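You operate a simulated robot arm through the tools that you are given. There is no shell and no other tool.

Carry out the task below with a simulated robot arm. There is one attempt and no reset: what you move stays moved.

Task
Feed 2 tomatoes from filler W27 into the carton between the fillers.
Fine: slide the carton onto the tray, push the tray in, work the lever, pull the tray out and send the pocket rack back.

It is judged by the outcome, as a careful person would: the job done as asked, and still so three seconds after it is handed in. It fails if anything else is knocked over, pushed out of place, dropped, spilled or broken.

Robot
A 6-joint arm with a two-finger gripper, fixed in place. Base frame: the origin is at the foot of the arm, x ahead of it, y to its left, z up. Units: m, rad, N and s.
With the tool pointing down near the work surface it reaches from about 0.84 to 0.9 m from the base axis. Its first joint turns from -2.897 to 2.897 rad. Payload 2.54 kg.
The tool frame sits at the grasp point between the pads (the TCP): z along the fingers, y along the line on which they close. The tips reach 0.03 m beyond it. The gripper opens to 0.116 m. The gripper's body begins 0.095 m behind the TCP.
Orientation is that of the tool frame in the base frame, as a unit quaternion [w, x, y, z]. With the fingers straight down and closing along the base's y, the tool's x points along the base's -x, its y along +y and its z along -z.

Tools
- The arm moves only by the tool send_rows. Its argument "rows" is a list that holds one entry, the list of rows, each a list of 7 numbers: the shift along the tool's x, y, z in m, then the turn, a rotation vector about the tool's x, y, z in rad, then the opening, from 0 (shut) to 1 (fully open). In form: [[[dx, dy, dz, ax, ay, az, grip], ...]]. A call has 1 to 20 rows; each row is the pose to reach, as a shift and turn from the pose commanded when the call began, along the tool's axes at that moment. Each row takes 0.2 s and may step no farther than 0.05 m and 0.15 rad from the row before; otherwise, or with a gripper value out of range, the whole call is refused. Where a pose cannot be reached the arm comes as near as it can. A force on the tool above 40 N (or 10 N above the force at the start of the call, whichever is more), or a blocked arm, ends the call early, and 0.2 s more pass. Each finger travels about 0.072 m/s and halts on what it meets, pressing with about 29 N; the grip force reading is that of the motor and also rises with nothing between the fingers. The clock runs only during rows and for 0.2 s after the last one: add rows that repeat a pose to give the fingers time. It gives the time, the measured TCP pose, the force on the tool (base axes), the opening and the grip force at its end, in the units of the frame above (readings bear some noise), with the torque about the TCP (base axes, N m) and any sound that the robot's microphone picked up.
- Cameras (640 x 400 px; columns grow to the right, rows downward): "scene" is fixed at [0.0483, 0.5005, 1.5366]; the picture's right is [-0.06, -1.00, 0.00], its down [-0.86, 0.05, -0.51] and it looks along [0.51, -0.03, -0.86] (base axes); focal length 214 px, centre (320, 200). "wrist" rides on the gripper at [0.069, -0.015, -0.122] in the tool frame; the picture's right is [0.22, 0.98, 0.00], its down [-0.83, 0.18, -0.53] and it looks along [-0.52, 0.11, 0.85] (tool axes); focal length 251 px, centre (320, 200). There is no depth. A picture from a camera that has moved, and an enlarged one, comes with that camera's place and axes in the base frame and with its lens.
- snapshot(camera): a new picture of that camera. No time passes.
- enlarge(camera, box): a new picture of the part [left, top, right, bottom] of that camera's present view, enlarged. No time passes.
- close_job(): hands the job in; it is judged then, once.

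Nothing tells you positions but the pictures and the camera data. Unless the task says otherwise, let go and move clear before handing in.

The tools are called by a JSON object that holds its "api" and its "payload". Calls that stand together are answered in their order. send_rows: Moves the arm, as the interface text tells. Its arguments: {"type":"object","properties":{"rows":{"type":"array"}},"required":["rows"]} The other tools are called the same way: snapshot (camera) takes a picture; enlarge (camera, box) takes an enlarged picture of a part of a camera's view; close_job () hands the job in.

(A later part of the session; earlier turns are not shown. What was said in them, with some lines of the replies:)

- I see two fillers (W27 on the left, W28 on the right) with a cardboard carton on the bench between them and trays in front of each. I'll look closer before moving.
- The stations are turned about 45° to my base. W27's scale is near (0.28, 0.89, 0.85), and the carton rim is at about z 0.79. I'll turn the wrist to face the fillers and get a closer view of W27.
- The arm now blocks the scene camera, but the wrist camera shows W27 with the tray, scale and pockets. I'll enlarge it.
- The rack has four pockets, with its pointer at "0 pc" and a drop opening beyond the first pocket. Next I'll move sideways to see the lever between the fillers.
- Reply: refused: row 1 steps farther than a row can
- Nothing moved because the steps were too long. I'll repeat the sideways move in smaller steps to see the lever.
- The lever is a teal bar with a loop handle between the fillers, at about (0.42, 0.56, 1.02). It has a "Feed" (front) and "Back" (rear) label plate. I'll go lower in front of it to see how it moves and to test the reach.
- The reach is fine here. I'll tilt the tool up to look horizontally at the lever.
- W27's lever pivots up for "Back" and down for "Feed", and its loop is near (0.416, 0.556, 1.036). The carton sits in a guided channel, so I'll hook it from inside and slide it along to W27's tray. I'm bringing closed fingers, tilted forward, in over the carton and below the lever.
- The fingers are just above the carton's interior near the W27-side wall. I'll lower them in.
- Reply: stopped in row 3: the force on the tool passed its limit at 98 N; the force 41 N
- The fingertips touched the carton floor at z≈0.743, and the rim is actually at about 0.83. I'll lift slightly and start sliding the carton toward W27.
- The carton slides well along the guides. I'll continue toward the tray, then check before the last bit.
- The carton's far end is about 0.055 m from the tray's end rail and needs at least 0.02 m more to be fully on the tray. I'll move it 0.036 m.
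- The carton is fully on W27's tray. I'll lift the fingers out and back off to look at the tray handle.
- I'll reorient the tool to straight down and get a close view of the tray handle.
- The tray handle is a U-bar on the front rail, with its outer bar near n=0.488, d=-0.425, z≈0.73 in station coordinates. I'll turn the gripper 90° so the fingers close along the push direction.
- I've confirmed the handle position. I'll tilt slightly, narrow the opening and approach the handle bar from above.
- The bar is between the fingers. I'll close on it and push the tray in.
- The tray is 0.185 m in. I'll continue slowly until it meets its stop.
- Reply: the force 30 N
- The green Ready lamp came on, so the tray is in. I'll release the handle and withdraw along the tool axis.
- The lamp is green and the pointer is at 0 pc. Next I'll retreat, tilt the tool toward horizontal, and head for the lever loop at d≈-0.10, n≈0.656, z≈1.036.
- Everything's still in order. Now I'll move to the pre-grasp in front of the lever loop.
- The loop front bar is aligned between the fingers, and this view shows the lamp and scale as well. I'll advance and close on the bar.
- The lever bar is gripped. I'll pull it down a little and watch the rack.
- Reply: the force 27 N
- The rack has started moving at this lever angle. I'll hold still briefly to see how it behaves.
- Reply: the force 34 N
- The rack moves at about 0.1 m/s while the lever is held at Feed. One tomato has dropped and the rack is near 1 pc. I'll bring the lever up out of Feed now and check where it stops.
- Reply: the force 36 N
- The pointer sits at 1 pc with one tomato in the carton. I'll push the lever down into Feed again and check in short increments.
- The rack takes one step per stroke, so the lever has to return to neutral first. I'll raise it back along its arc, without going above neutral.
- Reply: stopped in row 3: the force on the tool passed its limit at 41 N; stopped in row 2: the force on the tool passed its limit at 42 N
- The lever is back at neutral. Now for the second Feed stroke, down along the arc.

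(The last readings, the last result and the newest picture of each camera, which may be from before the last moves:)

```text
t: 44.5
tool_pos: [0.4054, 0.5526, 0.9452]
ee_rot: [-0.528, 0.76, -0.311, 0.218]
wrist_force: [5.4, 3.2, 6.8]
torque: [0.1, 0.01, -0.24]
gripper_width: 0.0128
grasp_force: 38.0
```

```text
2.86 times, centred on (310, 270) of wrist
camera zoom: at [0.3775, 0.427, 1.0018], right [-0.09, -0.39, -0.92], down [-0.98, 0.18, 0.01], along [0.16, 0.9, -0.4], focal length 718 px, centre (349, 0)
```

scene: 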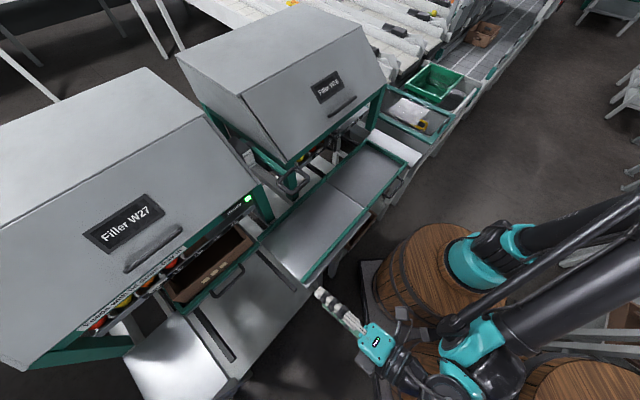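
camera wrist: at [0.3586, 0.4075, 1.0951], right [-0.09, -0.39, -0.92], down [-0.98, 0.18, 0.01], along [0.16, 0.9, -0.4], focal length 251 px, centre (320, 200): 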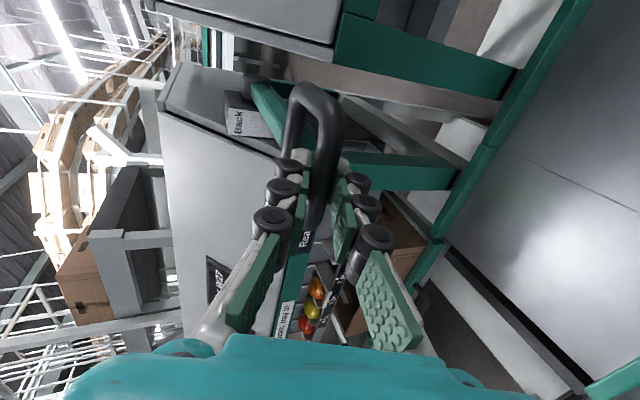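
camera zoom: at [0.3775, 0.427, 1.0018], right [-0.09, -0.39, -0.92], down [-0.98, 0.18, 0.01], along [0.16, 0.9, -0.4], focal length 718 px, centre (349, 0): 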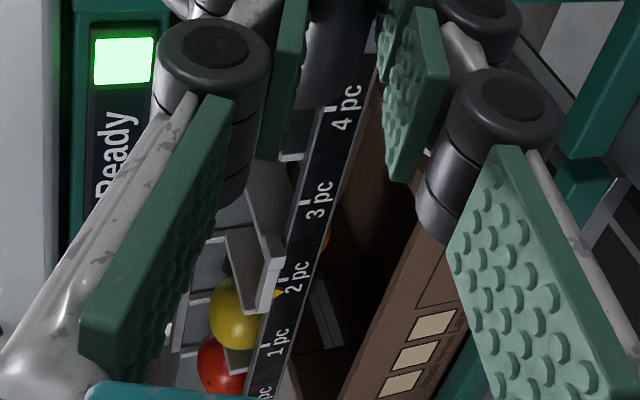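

The second tomato is dropping and the pointer is just about at 2 pc. I'll bring the lever up out of Feed now so it can't run on.

{"api": "send_rows", "payload": {"rows": [[[0, -0.0095, -0.0097, 0, 0, 0, 0]]]}}

{"api": "enlarge", "payload": {"camera": "scene", "box": [140, 200, 260, 290]}}

{"api": "enlarge", "payload": {"camera": "wrist", "box": [220, 200, 400, 340]}}

```text
t: 44.9
tool_pos: [0.4017, 0.5501, 0.958]
ee_rot: [-0.528, 0.76, -0.311, 0.217]
wrist_force: [8.5, 14.4, 9.1]
torque: [0.1, 0.26, 0.15]
gripper_width: 0.0125
grasp_force: 37.6
```

```text
4.44 times, centred on (200, 245) of scene
camera zoom: at [0.0483, 0.5005, 1.5366], right [-0.06, -1.0, 0.0], down [-0.86, 0.05, -0.51], along [0.51, -0.03, -0.86], focal length 953 px, centre (853, 0)
```

zoom: 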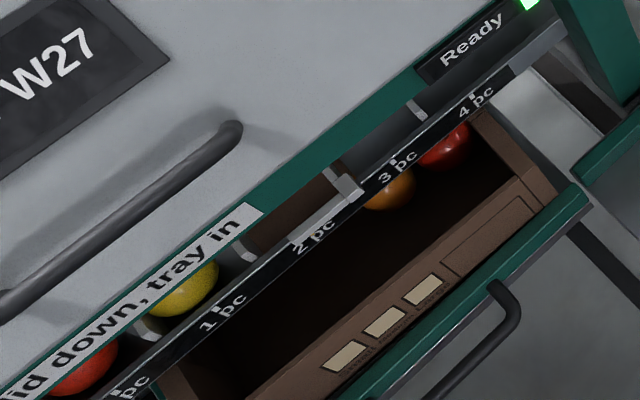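

```text
2.86 times, centred on (310, 270) of wrist
camera zoom: at [0.3737, 0.4232, 1.0148], right [-0.09, -0.39, -0.92], down [-0.98, 0.18, 0.01], along [0.16, 0.9, -0.4], focal length 718 px, centre (349, 0)
```

zoom: 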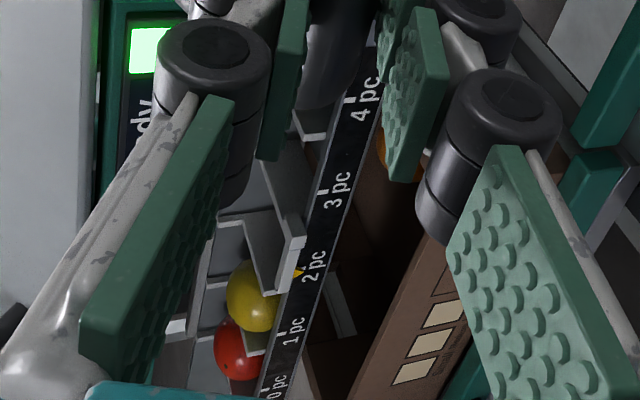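

Two tomatoes are in the carton and the rack is at 2 pc. I'll return the lever to neutral gently.

{"api": "send_rows", "payload": {"rows": [[[0, -0.0063, -0.0061, 0, 0, 0, 0], [0, -0.0133, -0.0127, 0, 0, 0, 0], [0, -0.0205, -0.0188, 0, 0, 0, 0], [0, -0.028, -0.0244, 0, 0, 0, 0], [0, -0.0357, -0.0296, 0, 0, 0, 0], [0, -0.0435, -0.0343, 0, 0, 0, 0], [0, -0.0515, -0.0385, 0, 0, 0, 0], [0, -0.0597, -0.0424, 0, 0, 0, 0], [0, -0.0671, -0.0454, 0, 0, 0, 0]]]}}

{"api": "enlarge", "payload": {"camera": "scene", "box": [120, 150, 320, 290]}}

```text
t: 45.5
tool_pos: [0.3979, 0.5449, 0.9723]
ee_rot: [-0.529, 0.759, -0.311, 0.218]
wrist_force: [7.3, 12.1, 6.6]
torque: [0.11, 0.19, 0.13]
gripper_width: 0.0125
grasp_force: 37.3
stopped in row 2: the force on the tool passed its limit at 44 N (the readings are from after the stop); the commanded pose is now the measured one
```

```text
2.86 times, centred on (220, 220) of scene
camera zoom: at [0.0483, 0.5005, 1.5366], right [-0.06, -1.0, 0.0], down [-0.86, 0.05, -0.51], along [0.51, -0.03, -0.86], focal length 613 px, centre (606, 143)
```

zoom: 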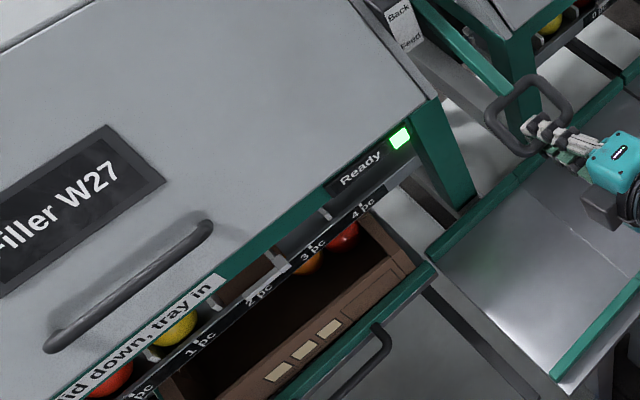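

{"api": "send_rows", "payload": {"rows": [[[0, 0, 0, 0, 0, 0, 0.2], [0, 0, 0, 0, 0, 0, 0.3], [0, 0, 0, 0, 0, 0, 0.3]]]}}

{"api": "snapshot", "payload": {"camera": "wrist"}}

{"api": "enlarge", "payload": {"camera": "scene", "box": [120, 150, 320, 290]}}

```text
t: 46.3
tool_pos: [0.3978, 0.5451, 0.9702]
ee_rot: [-0.528, 0.76, -0.312, 0.217]
wrist_force: [1.7, -0.2, 2.1]
torque: [0.03, 0.05, 0.01]
gripper_width: 0.0359
grasp_force: 0.8
```

```text
taken
camera wrist: at [0.3697, 0.4188, 1.0288], right [-0.08, -0.39, -0.92], down [-0.98, 0.18, 0.01], along [0.16, 0.9, -0.4], focal length 251 px, centre (320, 200)
```

wrist: 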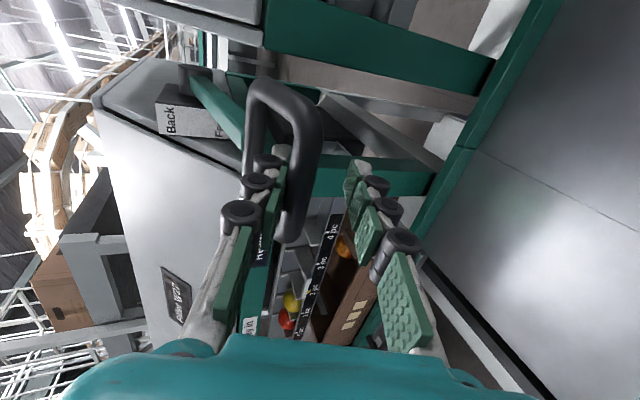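

```text
2.86 times, centred on (220, 220) of scene
camera zoom: at [0.0483, 0.5005, 1.5366], right [-0.06, -1.0, 0.0], down [-0.86, 0.05, -0.51], along [0.51, -0.03, -0.86], focal length 613 px, centre (606, 143)
```

zoom: 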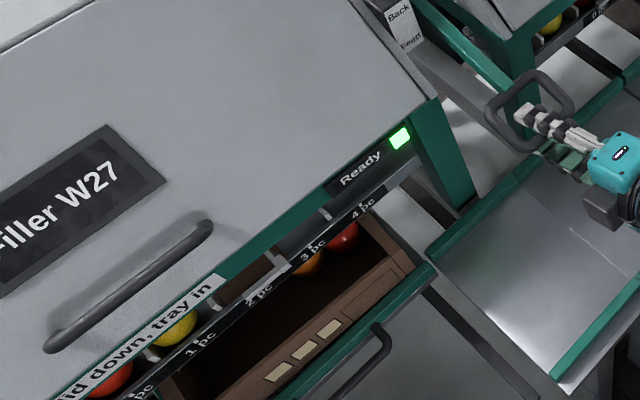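

The lever springs back up against the upper finger by itself. I'll let it follow the tool up to neutral.

{"api": "send_rows", "payload": {"rows": [[[0, -0.0082, -0.005, 0, 0, 0, 0.3], [0, -0.0163, -0.01, 0, 0, 0, 0.3], [0, -0.0245, -0.015, 0, 0, 0, 0.3], [0, -0.0327, -0.02, 0, 0, 0, 0.3], [0, -0.0409, -0.025, 0, 0, 0, 0.3], [0, -0.049, -0.03, 0, 0, 0, 0.3], [0, -0.0572, -0.0351, 0, 0, 0, 0.3], [0, -0.067, -0.042, 0, 0, 0, 0.4]]]}}

{"api": "snapshot", "payload": {"camera": "wrist"}}

{"api": "enlarge", "payload": {"camera": "scene", "box": [120, 150, 320, 290]}}

```text
t: 48.1
tool_pos: [0.386, 0.5327, 1.0472]
ee_rot: [-0.529, 0.759, -0.311, 0.217]
wrist_force: [0.1, 0.3, 0.5]
torque: [-0.03, -0.05, -0.02]
gripper_width: 0.0465
grasp_force: 0.2
```

```text
taken
camera wrist: at [0.3582, 0.4075, 1.1051], right [-0.08, -0.39, -0.92], down [-0.98, 0.18, 0.01], along [0.16, 0.9, -0.4], focal length 251 px, centre (320, 200)
```

wrist: 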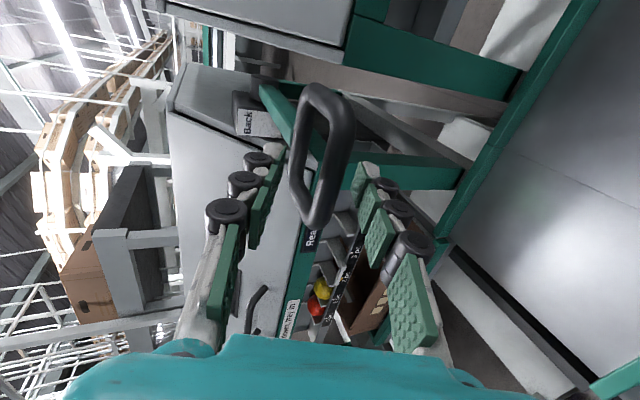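

```text
2.86 times, centred on (220, 220) of scene
camera zoom: at [0.0483, 0.5005, 1.5366], right [-0.06, -1.0, 0.0], down [-0.86, 0.05, -0.51], along [0.51, -0.03, -0.86], focal length 613 px, centre (606, 143)
```

zoom: 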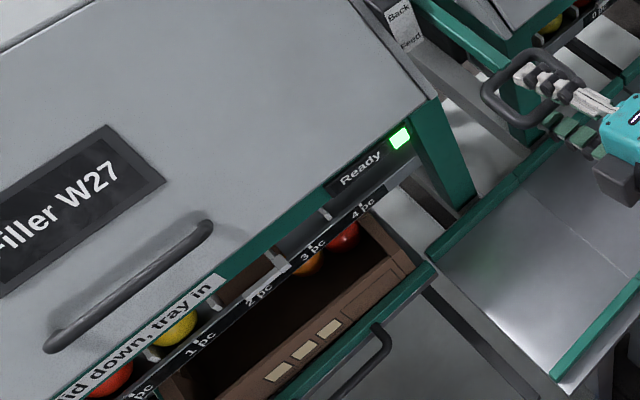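

The lever is free at neutral. Next I'll retract and return to the tray handle.

{"api": "send_rows", "payload": {"rows": [[[0, 0, -0.04, 0, 0, 0, 0.5], [0, 0, -0.08, 0, 0, 0, 0.5], [0, 0.005, -0.12, 0, 0, 0, 0.5], [-0.03, 0.03, -0.135, 0, 0, 0, 0.5], [-0.06, 0.055, -0.15, 0, 0, 0, 0.5], [-0.09, 0.08, -0.165, 0, 0, 0, 0.4], [-0.12, 0.105, -0.18, 0, 0, 0, 0.3], [-0.145, 0.125, -0.195, 0, 0, 0, 0.24], [-0.164, 0.1389, -0.2095, 0, 0, 0, 0.24]]]}}

{"api": "snapshot", "payload": {"camera": "scene"}}

```text
t: 50.1
tool_pos: [0.0998, 0.4726, 0.9902]
ee_rot: [-0.528, 0.759, -0.312, 0.218]
wrist_force: [0.3, 0.1, 0.3]
torque: [-0.02, 0.02, 0.04]
gripper_width: 0.0277
grasp_force: 0.0
```

```text
taken
```

scene: 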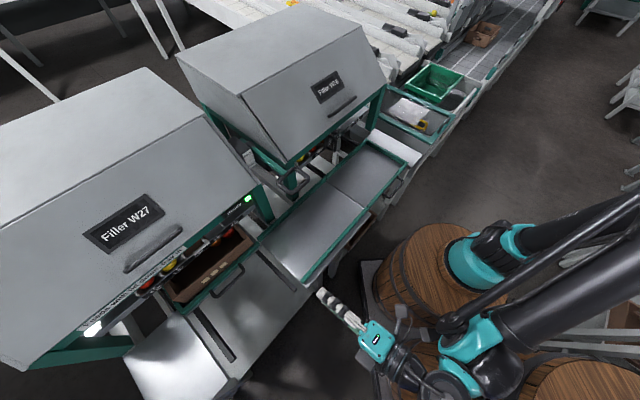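

{"api": "send_rows", "payload": {"rows": [[[-0.017, 0.0048, 0.032, -0.12, 0, 0, 0.24], [-0.034, 0.0095, 0.064, -0.25, 0, 0, 0.24], [-0.051, 0.0143, 0.097, -0.38, 0, 0, 0.24], [-0.068, 0.019, 0.129, -0.51, 0, 0, 0.24], [-0.086, 0.0238, 0.161, -0.64, 0, 0, 0.24], [-0.103, 0.0285, 0.193, -0.77, 0, 0, 0.24], [-0.12, 0.0333, 0.226, -0.9, 0, 0, 0.24], [-0.137, 0.038, 0.258, -0.9, 0, 0, 0.24], [-0.154, 0.0428, 0.29, -0.9, 0, 0, 0.24]]]}}

{"api": "snapshot", "payload": {"camera": "wrist"}}

{"api": "snapshot", "payload": {"camera": "scene"}}

```text
t: 52.1
tool_pos: [0.1706, 0.7633, 0.8503]
ee_rot: [-0.145, 0.913, -0.375, 0.061]
wrist_force: [-1.8, 0.3, -0.7]
torque: [-0.01, -0.03, -0.05]
gripper_width: 0.028
grasp_force: 0.1
```

```text
taken
camera wrist: at [0.2034, 0.6988, 0.9712], right [-0.5, -0.81, -0.3], down [-0.83, 0.34, 0.45], along [-0.26, 0.47, -0.84], focal length 251 px, centre (320, 200)
```

wrist: 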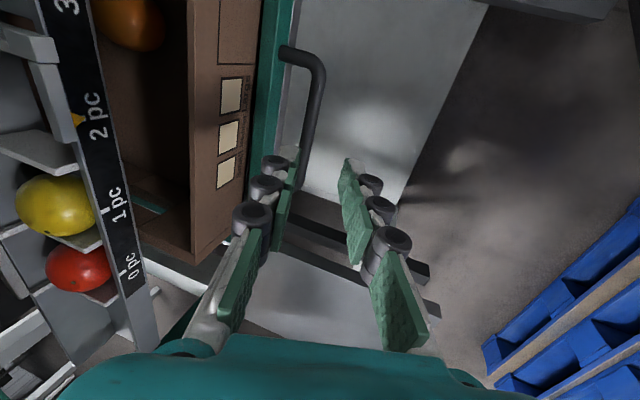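

```text
taken
```

scene: 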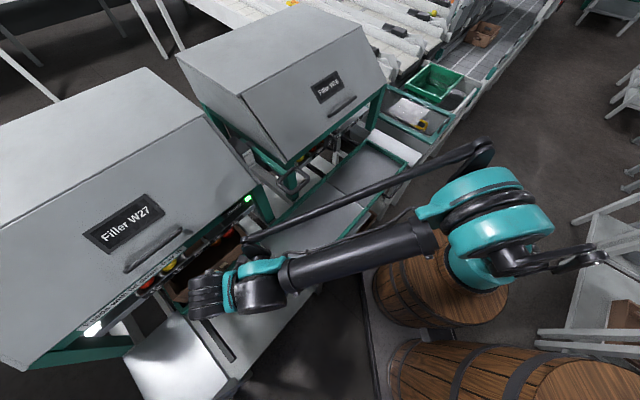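

The pointer reads exactly 2 pc. I'll go down on the tray handle as before.

{"api": "send_rows", "payload": {"rows": [[[0, -0.005, 0.03, 0, 0, 0, 0.24], [0, -0.0095, 0.06, 0, 0, 0, 0.24], [0, -0.0095, 0.085, 0, 0, 0, 0.24], [0, -0.0095, 0.102, 0, 0, 0, 0.24], [0, -0.0095, 0.1138, 0, 0, 0, 0.24]]]}}

{"api": "enlarge", "payload": {"camera": "wrist", "box": [200, 60, 440, 240]}}

```text
t: 53.3
tool_pos: [0.2024, 0.796, 0.7433]
ee_rot: [-0.145, 0.914, -0.375, 0.06]
wrist_force: [0.5, 0.4, -0.3]
torque: [0.01, -0.02, 0.0]
gripper_width: 0.0279
grasp_force: 0.1
```

```text
2.22 times, centred on (320, 150) of wrist
camera zoom: at [0.2344, 0.7318, 0.8648], right [-0.5, -0.81, -0.3], down [-0.83, 0.34, 0.45], along [-0.26, 0.47, -0.84], focal length 559 px, centre (320, 311)
```

zoom: 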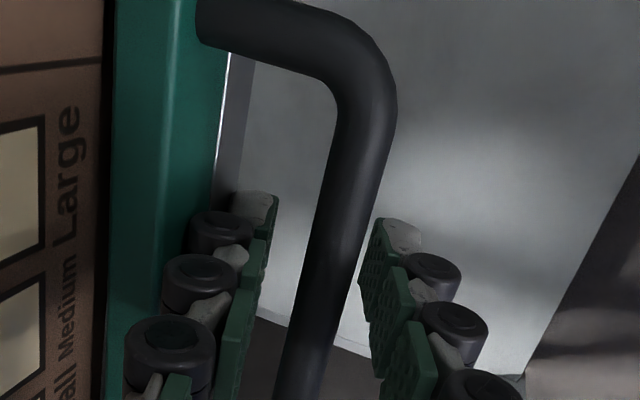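

{"api": "send_rows", "payload": {"rows": [[[0, 0, 0, 0, 0, 0, 0.05], [0, 0, 0, 0, 0, 0, 0.0], [0, 0, 0, 0, 0, 0, 0.0], [0, 0.0038, -0.0012, 0, 0, 0, 0], [0, 0.0115, -0.0035, 0, 0, 0, 0], [0, 0.021, -0.0065, 0, 0, 0, 0], [0, 0.0325, -0.01, 0, 0, 0, 0], [0, 0.044, -0.0136, 0, 0, 0, 0], [-0.001, 0.0554, -0.0171, 0, 0, 0, 0], [-0.001, 0.0669, -0.0207, 0, 0, 0, 0], [-0.001, 0.0783, -0.0242, 0, 0, 0, 0], [-0.001, 0.086, -0.0266, 0, 0, 0, 0]]]}}

{"api": "snapshot", "payload": {"camera": "scene"}}

```text
t: 55.9
tool_pos: [0.1361, 0.7324, 0.7446]
ee_rot: [-0.145, 0.914, -0.375, 0.061]
wrist_force: [13.3, -14.4, 0.3]
torque: [0.01, 0.01, -0.26]
gripper_width: 0.01
grasp_force: 36.0
```

```text
taken
```

scene: 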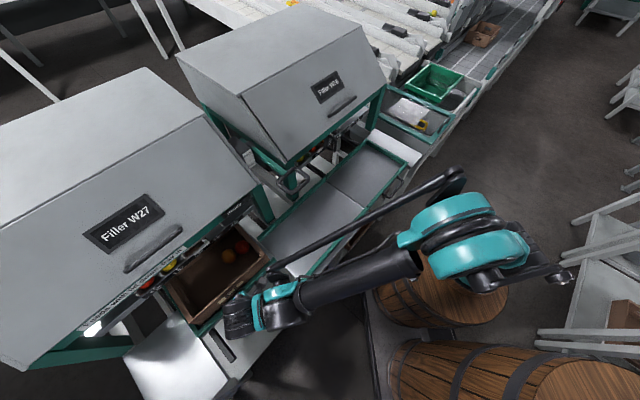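

{"api": "send_rows", "payload": {"rows": [[[0.002, 0.0038, -0.0012, 0, 0, 0, 0], [0.004, 0.0115, -0.0035, 0, 0, 0, 0], [0.004, 0.023, -0.0071, 0, 0, 0, 0], [0.004, 0.0344, -0.0106, 0, 0, 0, 0], [0.004, 0.0459, -0.0142, 0, 0, 0, 0], [0.004, 0.0573, -0.0177, 0, 0, 0, 0], [0.004, 0.0688, -0.0213, 0, 0, 0, 0], [0.004, 0.0803, -0.0248, 0, 0, 0, 0], [0.004, 0.0917, -0.0284, 0, 0, 0, 0], [0.004, 0.1032, -0.0319, 0, 0, 0, 0], [0.004, 0.1127, -0.0349, 0, 0, 0, 0], [0.004, 0.1185, -0.0367, 0, 0, 0, 0], [0.004, 0.122, -0.0377, 0, 0, 0, 0]]]}}

{"api": "snapshot", "payload": {"camera": "scene"}}

{"api": "enlarge", "payload": {"camera": "scene", "box": [120, 220, 320, 380]}}

```text
t: 58.7
tool_pos: [0.0498, 0.6392, 0.7411]
ee_rot: [-0.145, 0.913, -0.376, 0.061]
wrist_force: [7.0, -6.1, 21.6]
torque: [0.16, 0.28, -0.15]
gripper_width: 0.0096
grasp_force: 35.7
```

```text
taken
```

scene: 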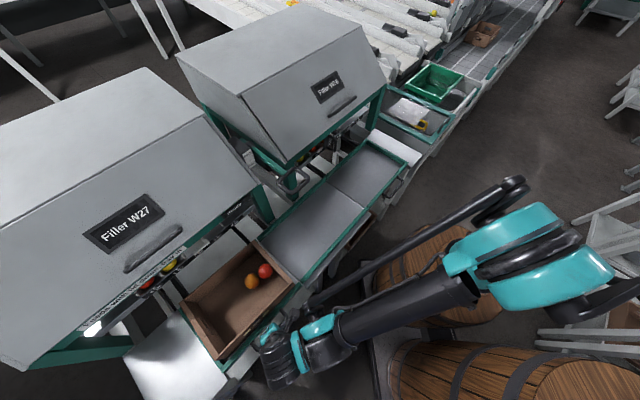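

```text
2.50 times, centred on (220, 300) of scene
camera zoom: at [0.0483, 0.5005, 1.5366], right [-0.06, -1.0, 0.0], down [-0.86, 0.05, -0.51], along [0.51, -0.03, -0.86], focal length 536 px, centre (570, -50)
```

zoom: 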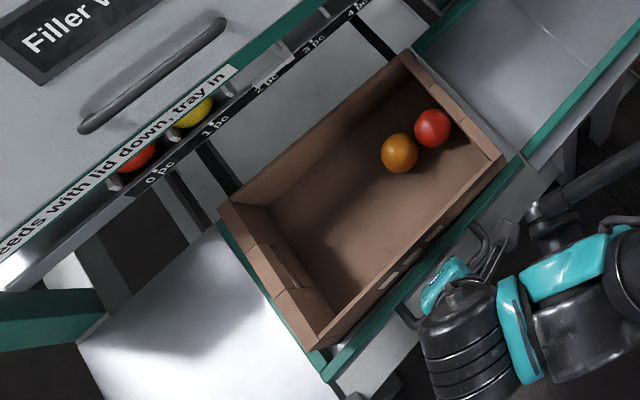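

{"api": "send_rows", "payload": {"rows": [[[0.001, 0.0012, -0.0014, 0, 0, 0, 0], [0.002, 0.0023, -0.0028, 0, 0, 0, 0], [0.002, 0.0023, -0.0028, 0, 0, 0, 0]]]}}

{"api": "snapshot", "payload": {"camera": "wrist"}}

```text
t: 59.5
tool_pos: [0.0511, 0.6393, 0.7422]
ee_rot: [-0.146, 0.913, -0.375, 0.061]
wrist_force: [10.1, 31.9, -11.8]
torque: [-0.28, 0.25, -0.27]
gripper_width: 0.0101
grasp_force: 36.2
```

```text
taken
camera wrist: at [0.0827, 0.5738, 0.8627], right [-0.5, -0.81, -0.3], down [-0.83, 0.34, 0.45], along [-0.26, 0.48, -0.84], focal length 251 px, centre (320, 200)
```

wrist: 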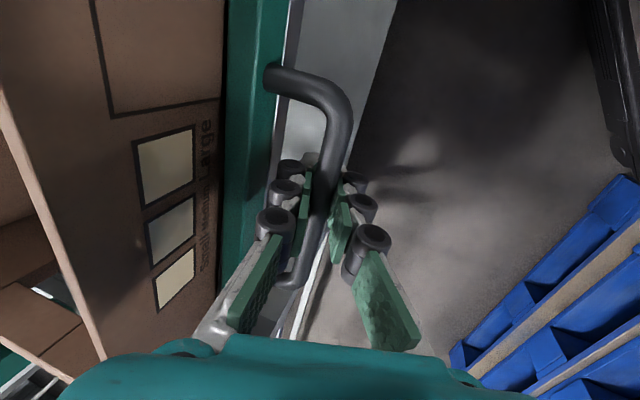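

The tray is back out at its stop. I'll release the handle and withdraw.

{"api": "send_rows", "payload": {"rows": [[[0, -0.003, 0.0, 0, 0, 0, 0], [0, -0.003, 0, 0, 0, 0, 0.1], [0, -0.003, 0, 0, 0, 0, 0.24], [0, -0.003, 0, 0, 0, 0, 0.24], [0, -0.002, -0.03, 0, 0, 0, 0.24], [0, 0, -0.07, 0, 0, 0, 0.24], [0, 0.0, -0.11, 0, 0, 0, 0.24]]]}}

{"api": "snapshot", "payload": {"camera": "wrist"}}

{"api": "enlarge", "payload": {"camera": "scene", "box": [120, 220, 320, 380]}}

```text
t: 61.1
tool_pos: [0.0248, 0.614, 0.8468]
ee_rot: [-0.145, 0.913, -0.376, 0.06]
wrist_force: [-0.9, -0.3, -0.3]
torque: [-0.01, -0.01, 0.02]
gripper_width: 0.0278
grasp_force: 0.0
```

```text
taken
camera wrist: at [0.0566, 0.5488, 0.968], right [-0.5, -0.81, -0.3], down [-0.83, 0.34, 0.45], along [-0.26, 0.47, -0.84], focal length 251 px, centre (320, 200)
```

wrist: 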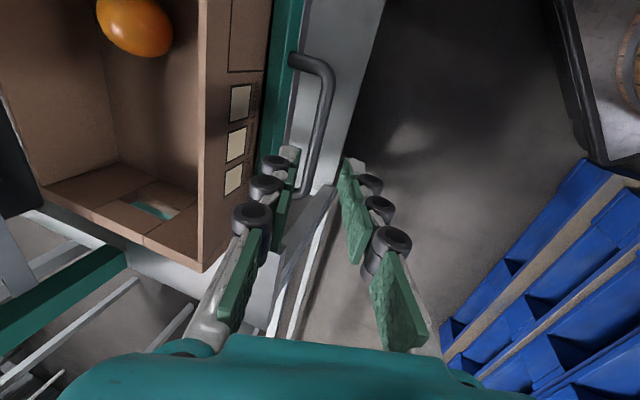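

```text
2.50 times, centred on (220, 300) of scene
camera zoom: at [0.0483, 0.5005, 1.5366], right [-0.06, -1.0, 0.0], down [-0.86, 0.05, -0.51], along [0.51, -0.03, -0.86], focal length 536 px, centre (570, -50)
```

zoom: 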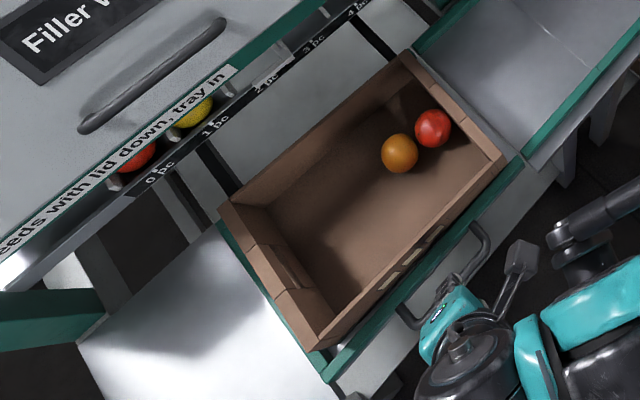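

{"api": "send_rows", "payload": {"rows": [[[0.0, 0.01, -0.03, 0.08, 0, 0, 0.3], [0.02, 0.01, -0.055, 0.2, 0, 0, 0.4], [0.045, 0.008, -0.08, 0.32, 0, 0, 0.5], [0.07, 0.006, -0.1, 0.44, 0, 0, 0.5], [0.095, 0.004, -0.12, 0.56, 0, 0, 0.5], [0.115, 0.0035, -0.135, 0.68, 0, 0, 0.5], [0.135, 0.0035, -0.145, 0.8, 0, 0, 0.5], [0.149, 0.0035, -0.151, 0.9, 0, 0, 0.5]]]}}

{"api": "snapshot", "payload": {"camera": "scene"}}

```text
t: 62.9
tool_pos: [0.0951, 0.471, 0.9895]
ee_rot: [-0.528, 0.759, -0.311, 0.218]
wrist_force: [0.5, 0.8, 0.2]
torque: [0.04, 0.02, -0.02]
gripper_width: 0.0578
grasp_force: 0.0
```

```text
taken
```

scene: 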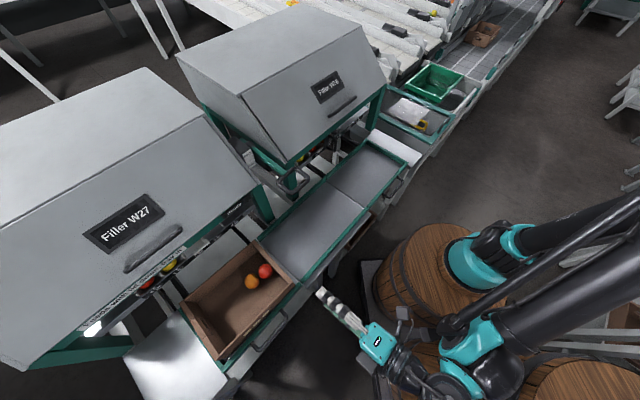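

{"api": "send_rows", "payload": {"rows": [[[0.027, -0.0226, 0.0179, 0, 0, 0, 0.5], [0.054, -0.0452, 0.0357, 0, 0, 0, 0.5], [0.0815, -0.0678, 0.0536, 0, 0, 0, 0.5], [0.109, -0.0903, 0.0715, 0, 0, 0, 0.5], [0.136, -0.1129, 0.0893, 0, 0, 0, 0.5], [0.163, -0.1355, 0.1072, 0, 0, 0, 0.5]]]}}

{"api": "snapshot", "payload": {"camera": "wrist"}}

```text
t: 64.3
tool_pos: [0.3127, 0.4615, 1.0788]
ee_rot: [-0.529, 0.759, -0.312, 0.218]
wrist_force: [0.5, 0.3, -0.8]
torque: [-0.03, -0.01, -0.02]
gripper_width: 0.0577
grasp_force: 0.0
```

```text
taken
camera wrist: at [0.2861, 0.336, 1.1372], right [-0.09, -0.39, -0.92], down [-0.98, 0.18, 0.01], along [0.16, 0.9, -0.4], focal length 251 px, centre (320, 200)
```

wrist: 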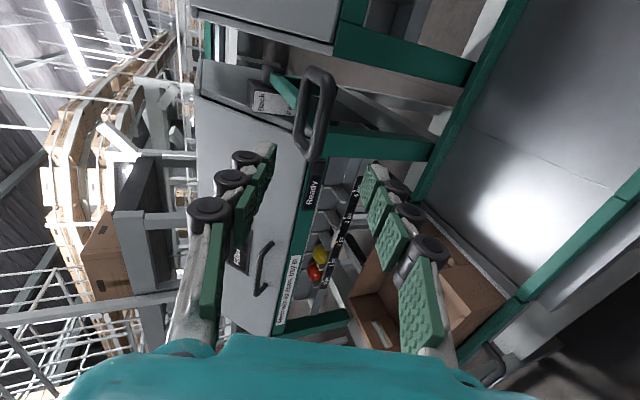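

{"api": "send_rows", "payload": {"rows": [[[0.001, 0, 0.035, 0, 0, 0, 0.5], [0.002, 0, 0.07, 0, 0, 0, 0.45], [0.002, 0, 0.105, 0, 0, 0, 0.4], [0.002, -0.008, 0.102, 0, 0, 0, 0.4], [0.002, -0.0165, 0.0999, 0, 0, 0, 0.4], [0.002, -0.025, 0.097, 0, 0, 0, 0.4], [0.002, -0.0331, 0.0944, 0, 0, 0, 0.4], [0.002, -0.0417, 0.0924, 0, 0, 0, 0.4], [0.002, -0.0502, 0.0905, 0, 0, 0, 0.4], [0.002, -0.0589, 0.0894, 0, 0, 0, 0.4], [0.002, -0.0675, 0.0884, 0, 0, 0, 0.4]]]}}

{"api": "snapshot", "payload": {"camera": "wrist"}}

{"api": "enlarge", "payload": {"camera": "scene", "box": [120, 130, 320, 290]}}

```text
t: 66.7
tool_pos: [0.39, 0.5348, 1.1128]
ee_rot: [-0.528, 0.759, -0.312, 0.219]
wrist_force: [-0.5, 0.0, -1.5]
torque: [-0.04, 0.04, -0.02]
gripper_width: 0.0477
grasp_force: 0.9
```

```text
taken
camera wrist: at [0.362, 0.4096, 1.1707], right [-0.09, -0.39, -0.92], down [-0.98, 0.18, 0.01], along [0.16, 0.9, -0.4], focal length 251 px, centre (320, 200)
```

wrist: 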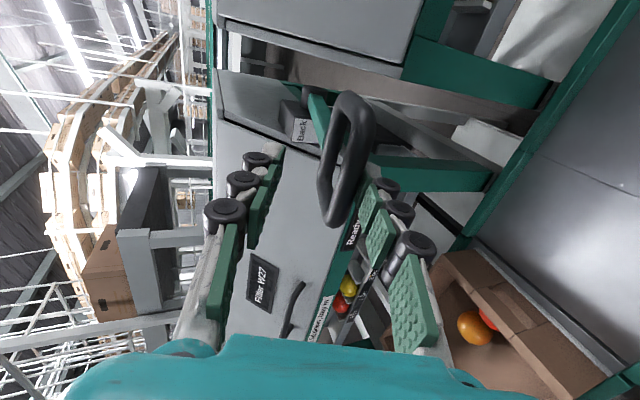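

```text
2.50 times, centred on (220, 210) of scene
camera zoom: at [0.0483, 0.5005, 1.5366], right [-0.06, -1.0, 0.0], down [-0.86, 0.05, -0.51], along [0.51, -0.03, -0.86], focal length 536 px, centre (570, 175)
```

zoom: 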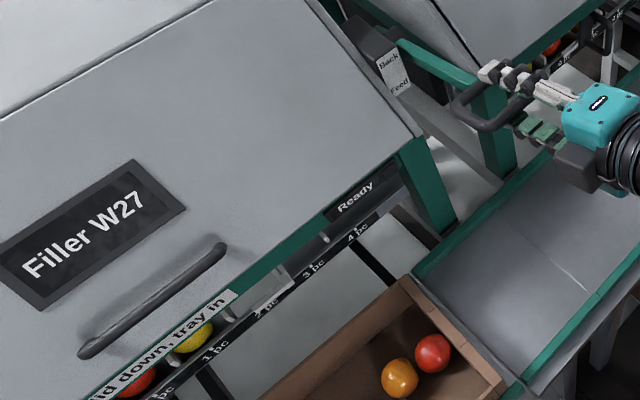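

{"api": "send_rows", "payload": {"rows": [[[0, -0.0074, 0.0007, 0, 0, 0, 0.4], [0, -0.0148, 0.0014, 0, 0, 0, 0.4], [0, -0.0235, 0.002, 0, 0, 0, 0.4], [0, -0.0322, 0.0027, 0, 0, 0, 0.4]]]}}

{"api": "snapshot", "payload": {"camera": "wrist"}}

{"api": "enlarge", "payload": {"camera": "scene", "box": [120, 130, 320, 290]}}

```text
t: 67.7
tool_pos: [0.4009, 0.5462, 1.1418]
ee_rot: [-0.528, 0.76, -0.311, 0.218]
wrist_force: [-0.8, -0.7, -1.9]
torque: [-0.02, 0.03, -0.02]
gripper_width: 0.0483
grasp_force: 1.4
```

```text
taken
camera wrist: at [0.3734, 0.421, 1.1995], right [-0.08, -0.39, -0.92], down [-0.98, 0.18, 0.01], along [0.16, 0.9, -0.4], focal length 251 px, centre (320, 200)
```

wrist: 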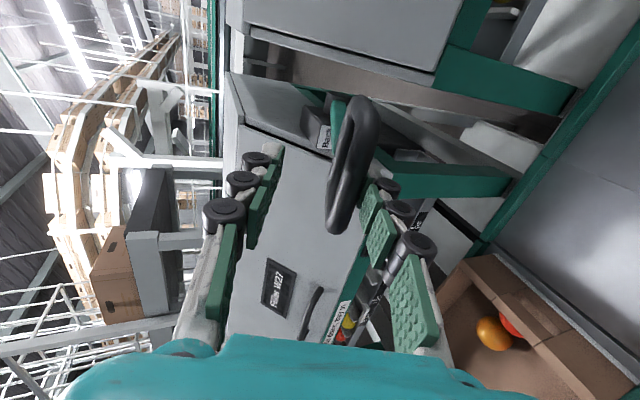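

```text
2.50 times, centred on (220, 210) of scene
camera zoom: at [0.0483, 0.5005, 1.5366], right [-0.06, -1.0, 0.0], down [-0.86, 0.05, -0.51], along [0.51, -0.03, -0.86], focal length 536 px, centre (570, 175)
```

zoom: 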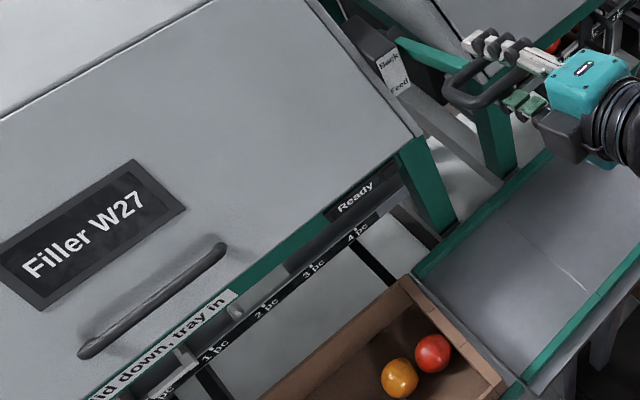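

The rack is moving back. I'll hold and check.

{"api": "send_rows", "payload": {"rows": [[[0, 0, 0, 0, 0, 0, 0.4], [0, 0, 0, 0, 0, 0, 0.4]]]}}

{"api": "enlarge", "payload": {"camera": "scene", "box": [60, 170, 260, 330]}}

```text
t: 68.3
tool_pos: [0.4002, 0.5465, 1.1425]
ee_rot: [-0.529, 0.759, -0.312, 0.219]
wrist_force: [-2.0, 0.0, -2.0]
torque: [0.03, 0.05, 0.01]
gripper_width: 0.0481
grasp_force: 1.4
```

```text
2.50 times, centred on (160, 250) of scene
camera zoom: at [0.0483, 0.5005, 1.5366], right [-0.06, -1.0, 0.0], down [-0.86, 0.05, -0.51], along [0.51, -0.03, -0.86], focal length 536 px, centre (720, 75)
```

zoom: 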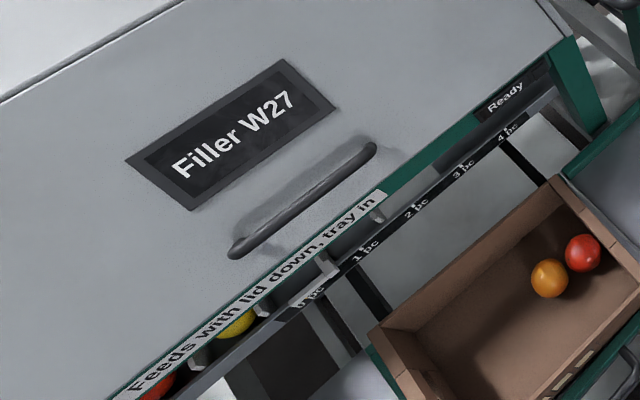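

The rack is back at 0 pc. I'll lower the lever back to neutral along the same arc.

{"api": "send_rows", "payload": {"rows": [[[0, 0.0087, -0.0007, 0, 0, 0, 0.4], [0, 0.0174, -0.0013, 0, 0, 0, 0.4], [0, 0.0248, -0.002, 0, 0, 0, 0.4], [0, 0.0322, -0.0027, 0, 0, 0, 0.4], [0, 0.0408, -0.0017, 0, 0, 0, 0.4], [0, 0.0495, -0.0006, 0, 0, 0, 0.4], [0, 0.058, 0.0013, 0, 0, 0, 0.4], [0, 0.0666, 0.0033, 0, 0, 0, 0.4], [0, 0.075, 0.006, 0, 0, 0, 0.4], [0, 0.083, 0.0088, 0, 0, 0, 0.4], [0, 0.0915, 0.011, 0, 0, 0, 0.45], [0, 0.0915, 0.011, 0, 0, 0, 0.45]]]}}

{"api": "snapshot", "payload": {"camera": "wrist"}}

{"api": "enlarge", "payload": {"camera": "scene", "box": [60, 170, 260, 330]}}

```text
t: 70.9
tool_pos: [0.3855, 0.531, 1.0525]
ee_rot: [-0.528, 0.759, -0.311, 0.218]
wrist_force: [-0.6, 0.3, -0.2]
torque: [0.01, 0.0, 0.0]
gripper_width: 0.0522
grasp_force: 0.0
```

```text
taken
camera wrist: at [0.3585, 0.4064, 1.1096], right [-0.08, -0.39, -0.92], down [-0.98, 0.18, 0.01], along [0.16, 0.9, -0.4], focal length 251 px, centre (320, 200)
```

wrist: 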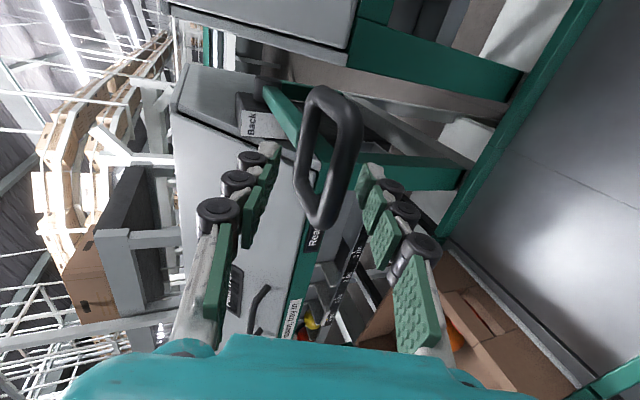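

```text
2.50 times, centred on (160, 250) of scene
camera zoom: at [0.0483, 0.5005, 1.5366], right [-0.06, -1.0, 0.0], down [-0.86, 0.05, -0.51], along [0.51, -0.03, -0.86], focal length 536 px, centre (720, 75)
```

zoom: 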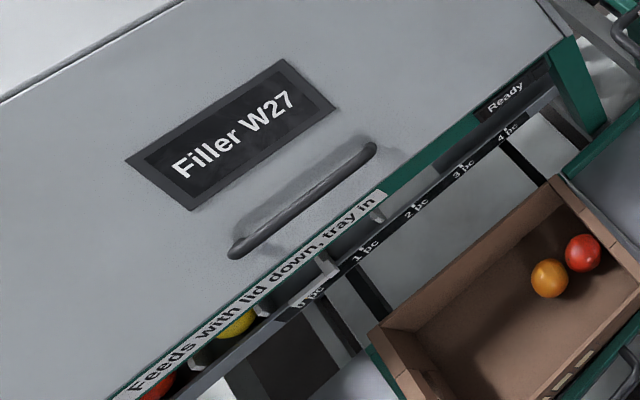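

The lever is back at neutral, free between the open fingers, and the rack is at 0 pc. I'll retract clear of it.

{"api": "send_rows", "payload": {"rows": [[[0, 0, -0.03, 0, 0, 0, 0.5], [0, 0, -0.06, 0, 0, 0, 0.5], [0, 0, -0.1, 0, 0, 0, 0.5], [0, 0, -0.14, 0, 0, 0, 0.5], [0, 0, -0.18, 0, 0, 0, 0.5], [0, 0, -0.22, 0, 0, 0, 0.5]]]}}

{"api": "snapshot", "payload": {"camera": "wrist"}}

{"api": "enlarge", "payload": {"camera": "wrist", "box": [240, 160, 420, 340]}}

{"api": "snapshot", "payload": {"camera": "scene"}}

{"api": "enlarge", "payload": {"camera": "scene", "box": [130, 190, 310, 370]}}

```text
t: 72.3
tool_pos: [0.2384, 0.386, 1.1265]
ee_rot: [-0.528, 0.759, -0.312, 0.218]
wrist_force: [0.1, 0.4, -0.4]
torque: [0.02, -0.02, -0.01]
gripper_width: 0.0581
grasp_force: 0.1
```

```text
taken
camera wrist: at [0.2116, 0.2598, 1.1839], right [-0.09, -0.39, -0.92], down [-0.98, 0.18, 0.01], along [0.16, 0.9, -0.4], focal length 251 px, centre (320, 200)
```

wrist: 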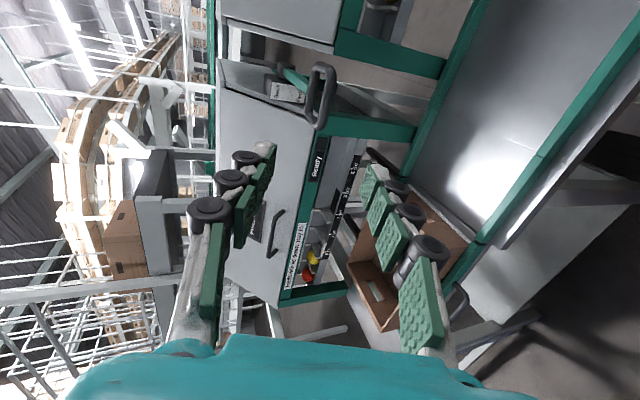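

```text
2.22 times, centred on (330, 250) of wrist
camera zoom: at [0.2116, 0.2598, 1.1839], right [-0.09, -0.39, -0.92], down [-0.98, 0.18, 0.01], along [0.16, 0.9, -0.4], focal length 559 px, centre (298, 89)
```

zoom: 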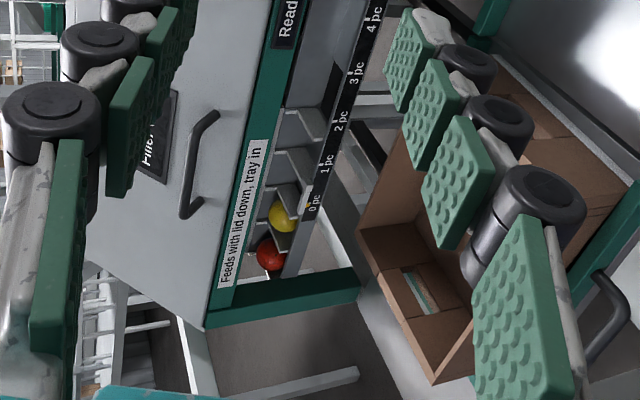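

```text
taken
```

scene: 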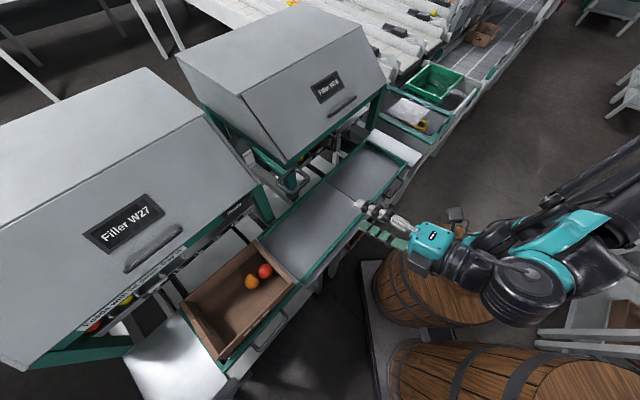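

```text
2.22 times, centred on (220, 280) of scene
camera zoom: at [0.0483, 0.5005, 1.5366], right [-0.06, -1.0, 0.0], down [-0.86, 0.05, -0.51], along [0.51, -0.03, -0.86], focal length 477 px, centre (542, 22)
```

zoom: 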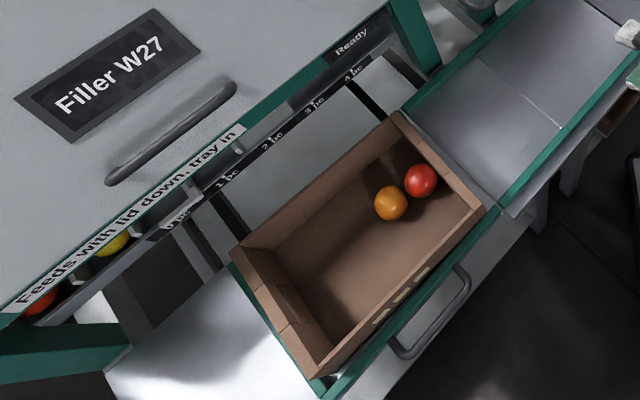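

Two tomatoes are in the carton on the pulled-out tray. The pocket rack is back at 0 pc, the lever is at neutral, and the arm is clear, so I'm handing the job in.

{"api": "close_job", "payload": {}}

```text
The job is handed in.
```

I fed two tomatoes, one red and one orange, from filler W27 into the carton and handed the job in. I don't have the judge's result.

- **Carton and tray:** the carton sits on W27's tray with both tomatoes in it. The tray is pulled back out to its stop.
- **Rack and lever:** the pocket rack is back at 0 pc and the lever is at neutral.
- **Contact:** early on, my fingertips pressed hard on the carton floor, with a brief force of 98 N. I saw no damage in the pictures afterwards. Nothing else looked knocked over or pushed out of place.

The arm let go and moved clear before I handed in.
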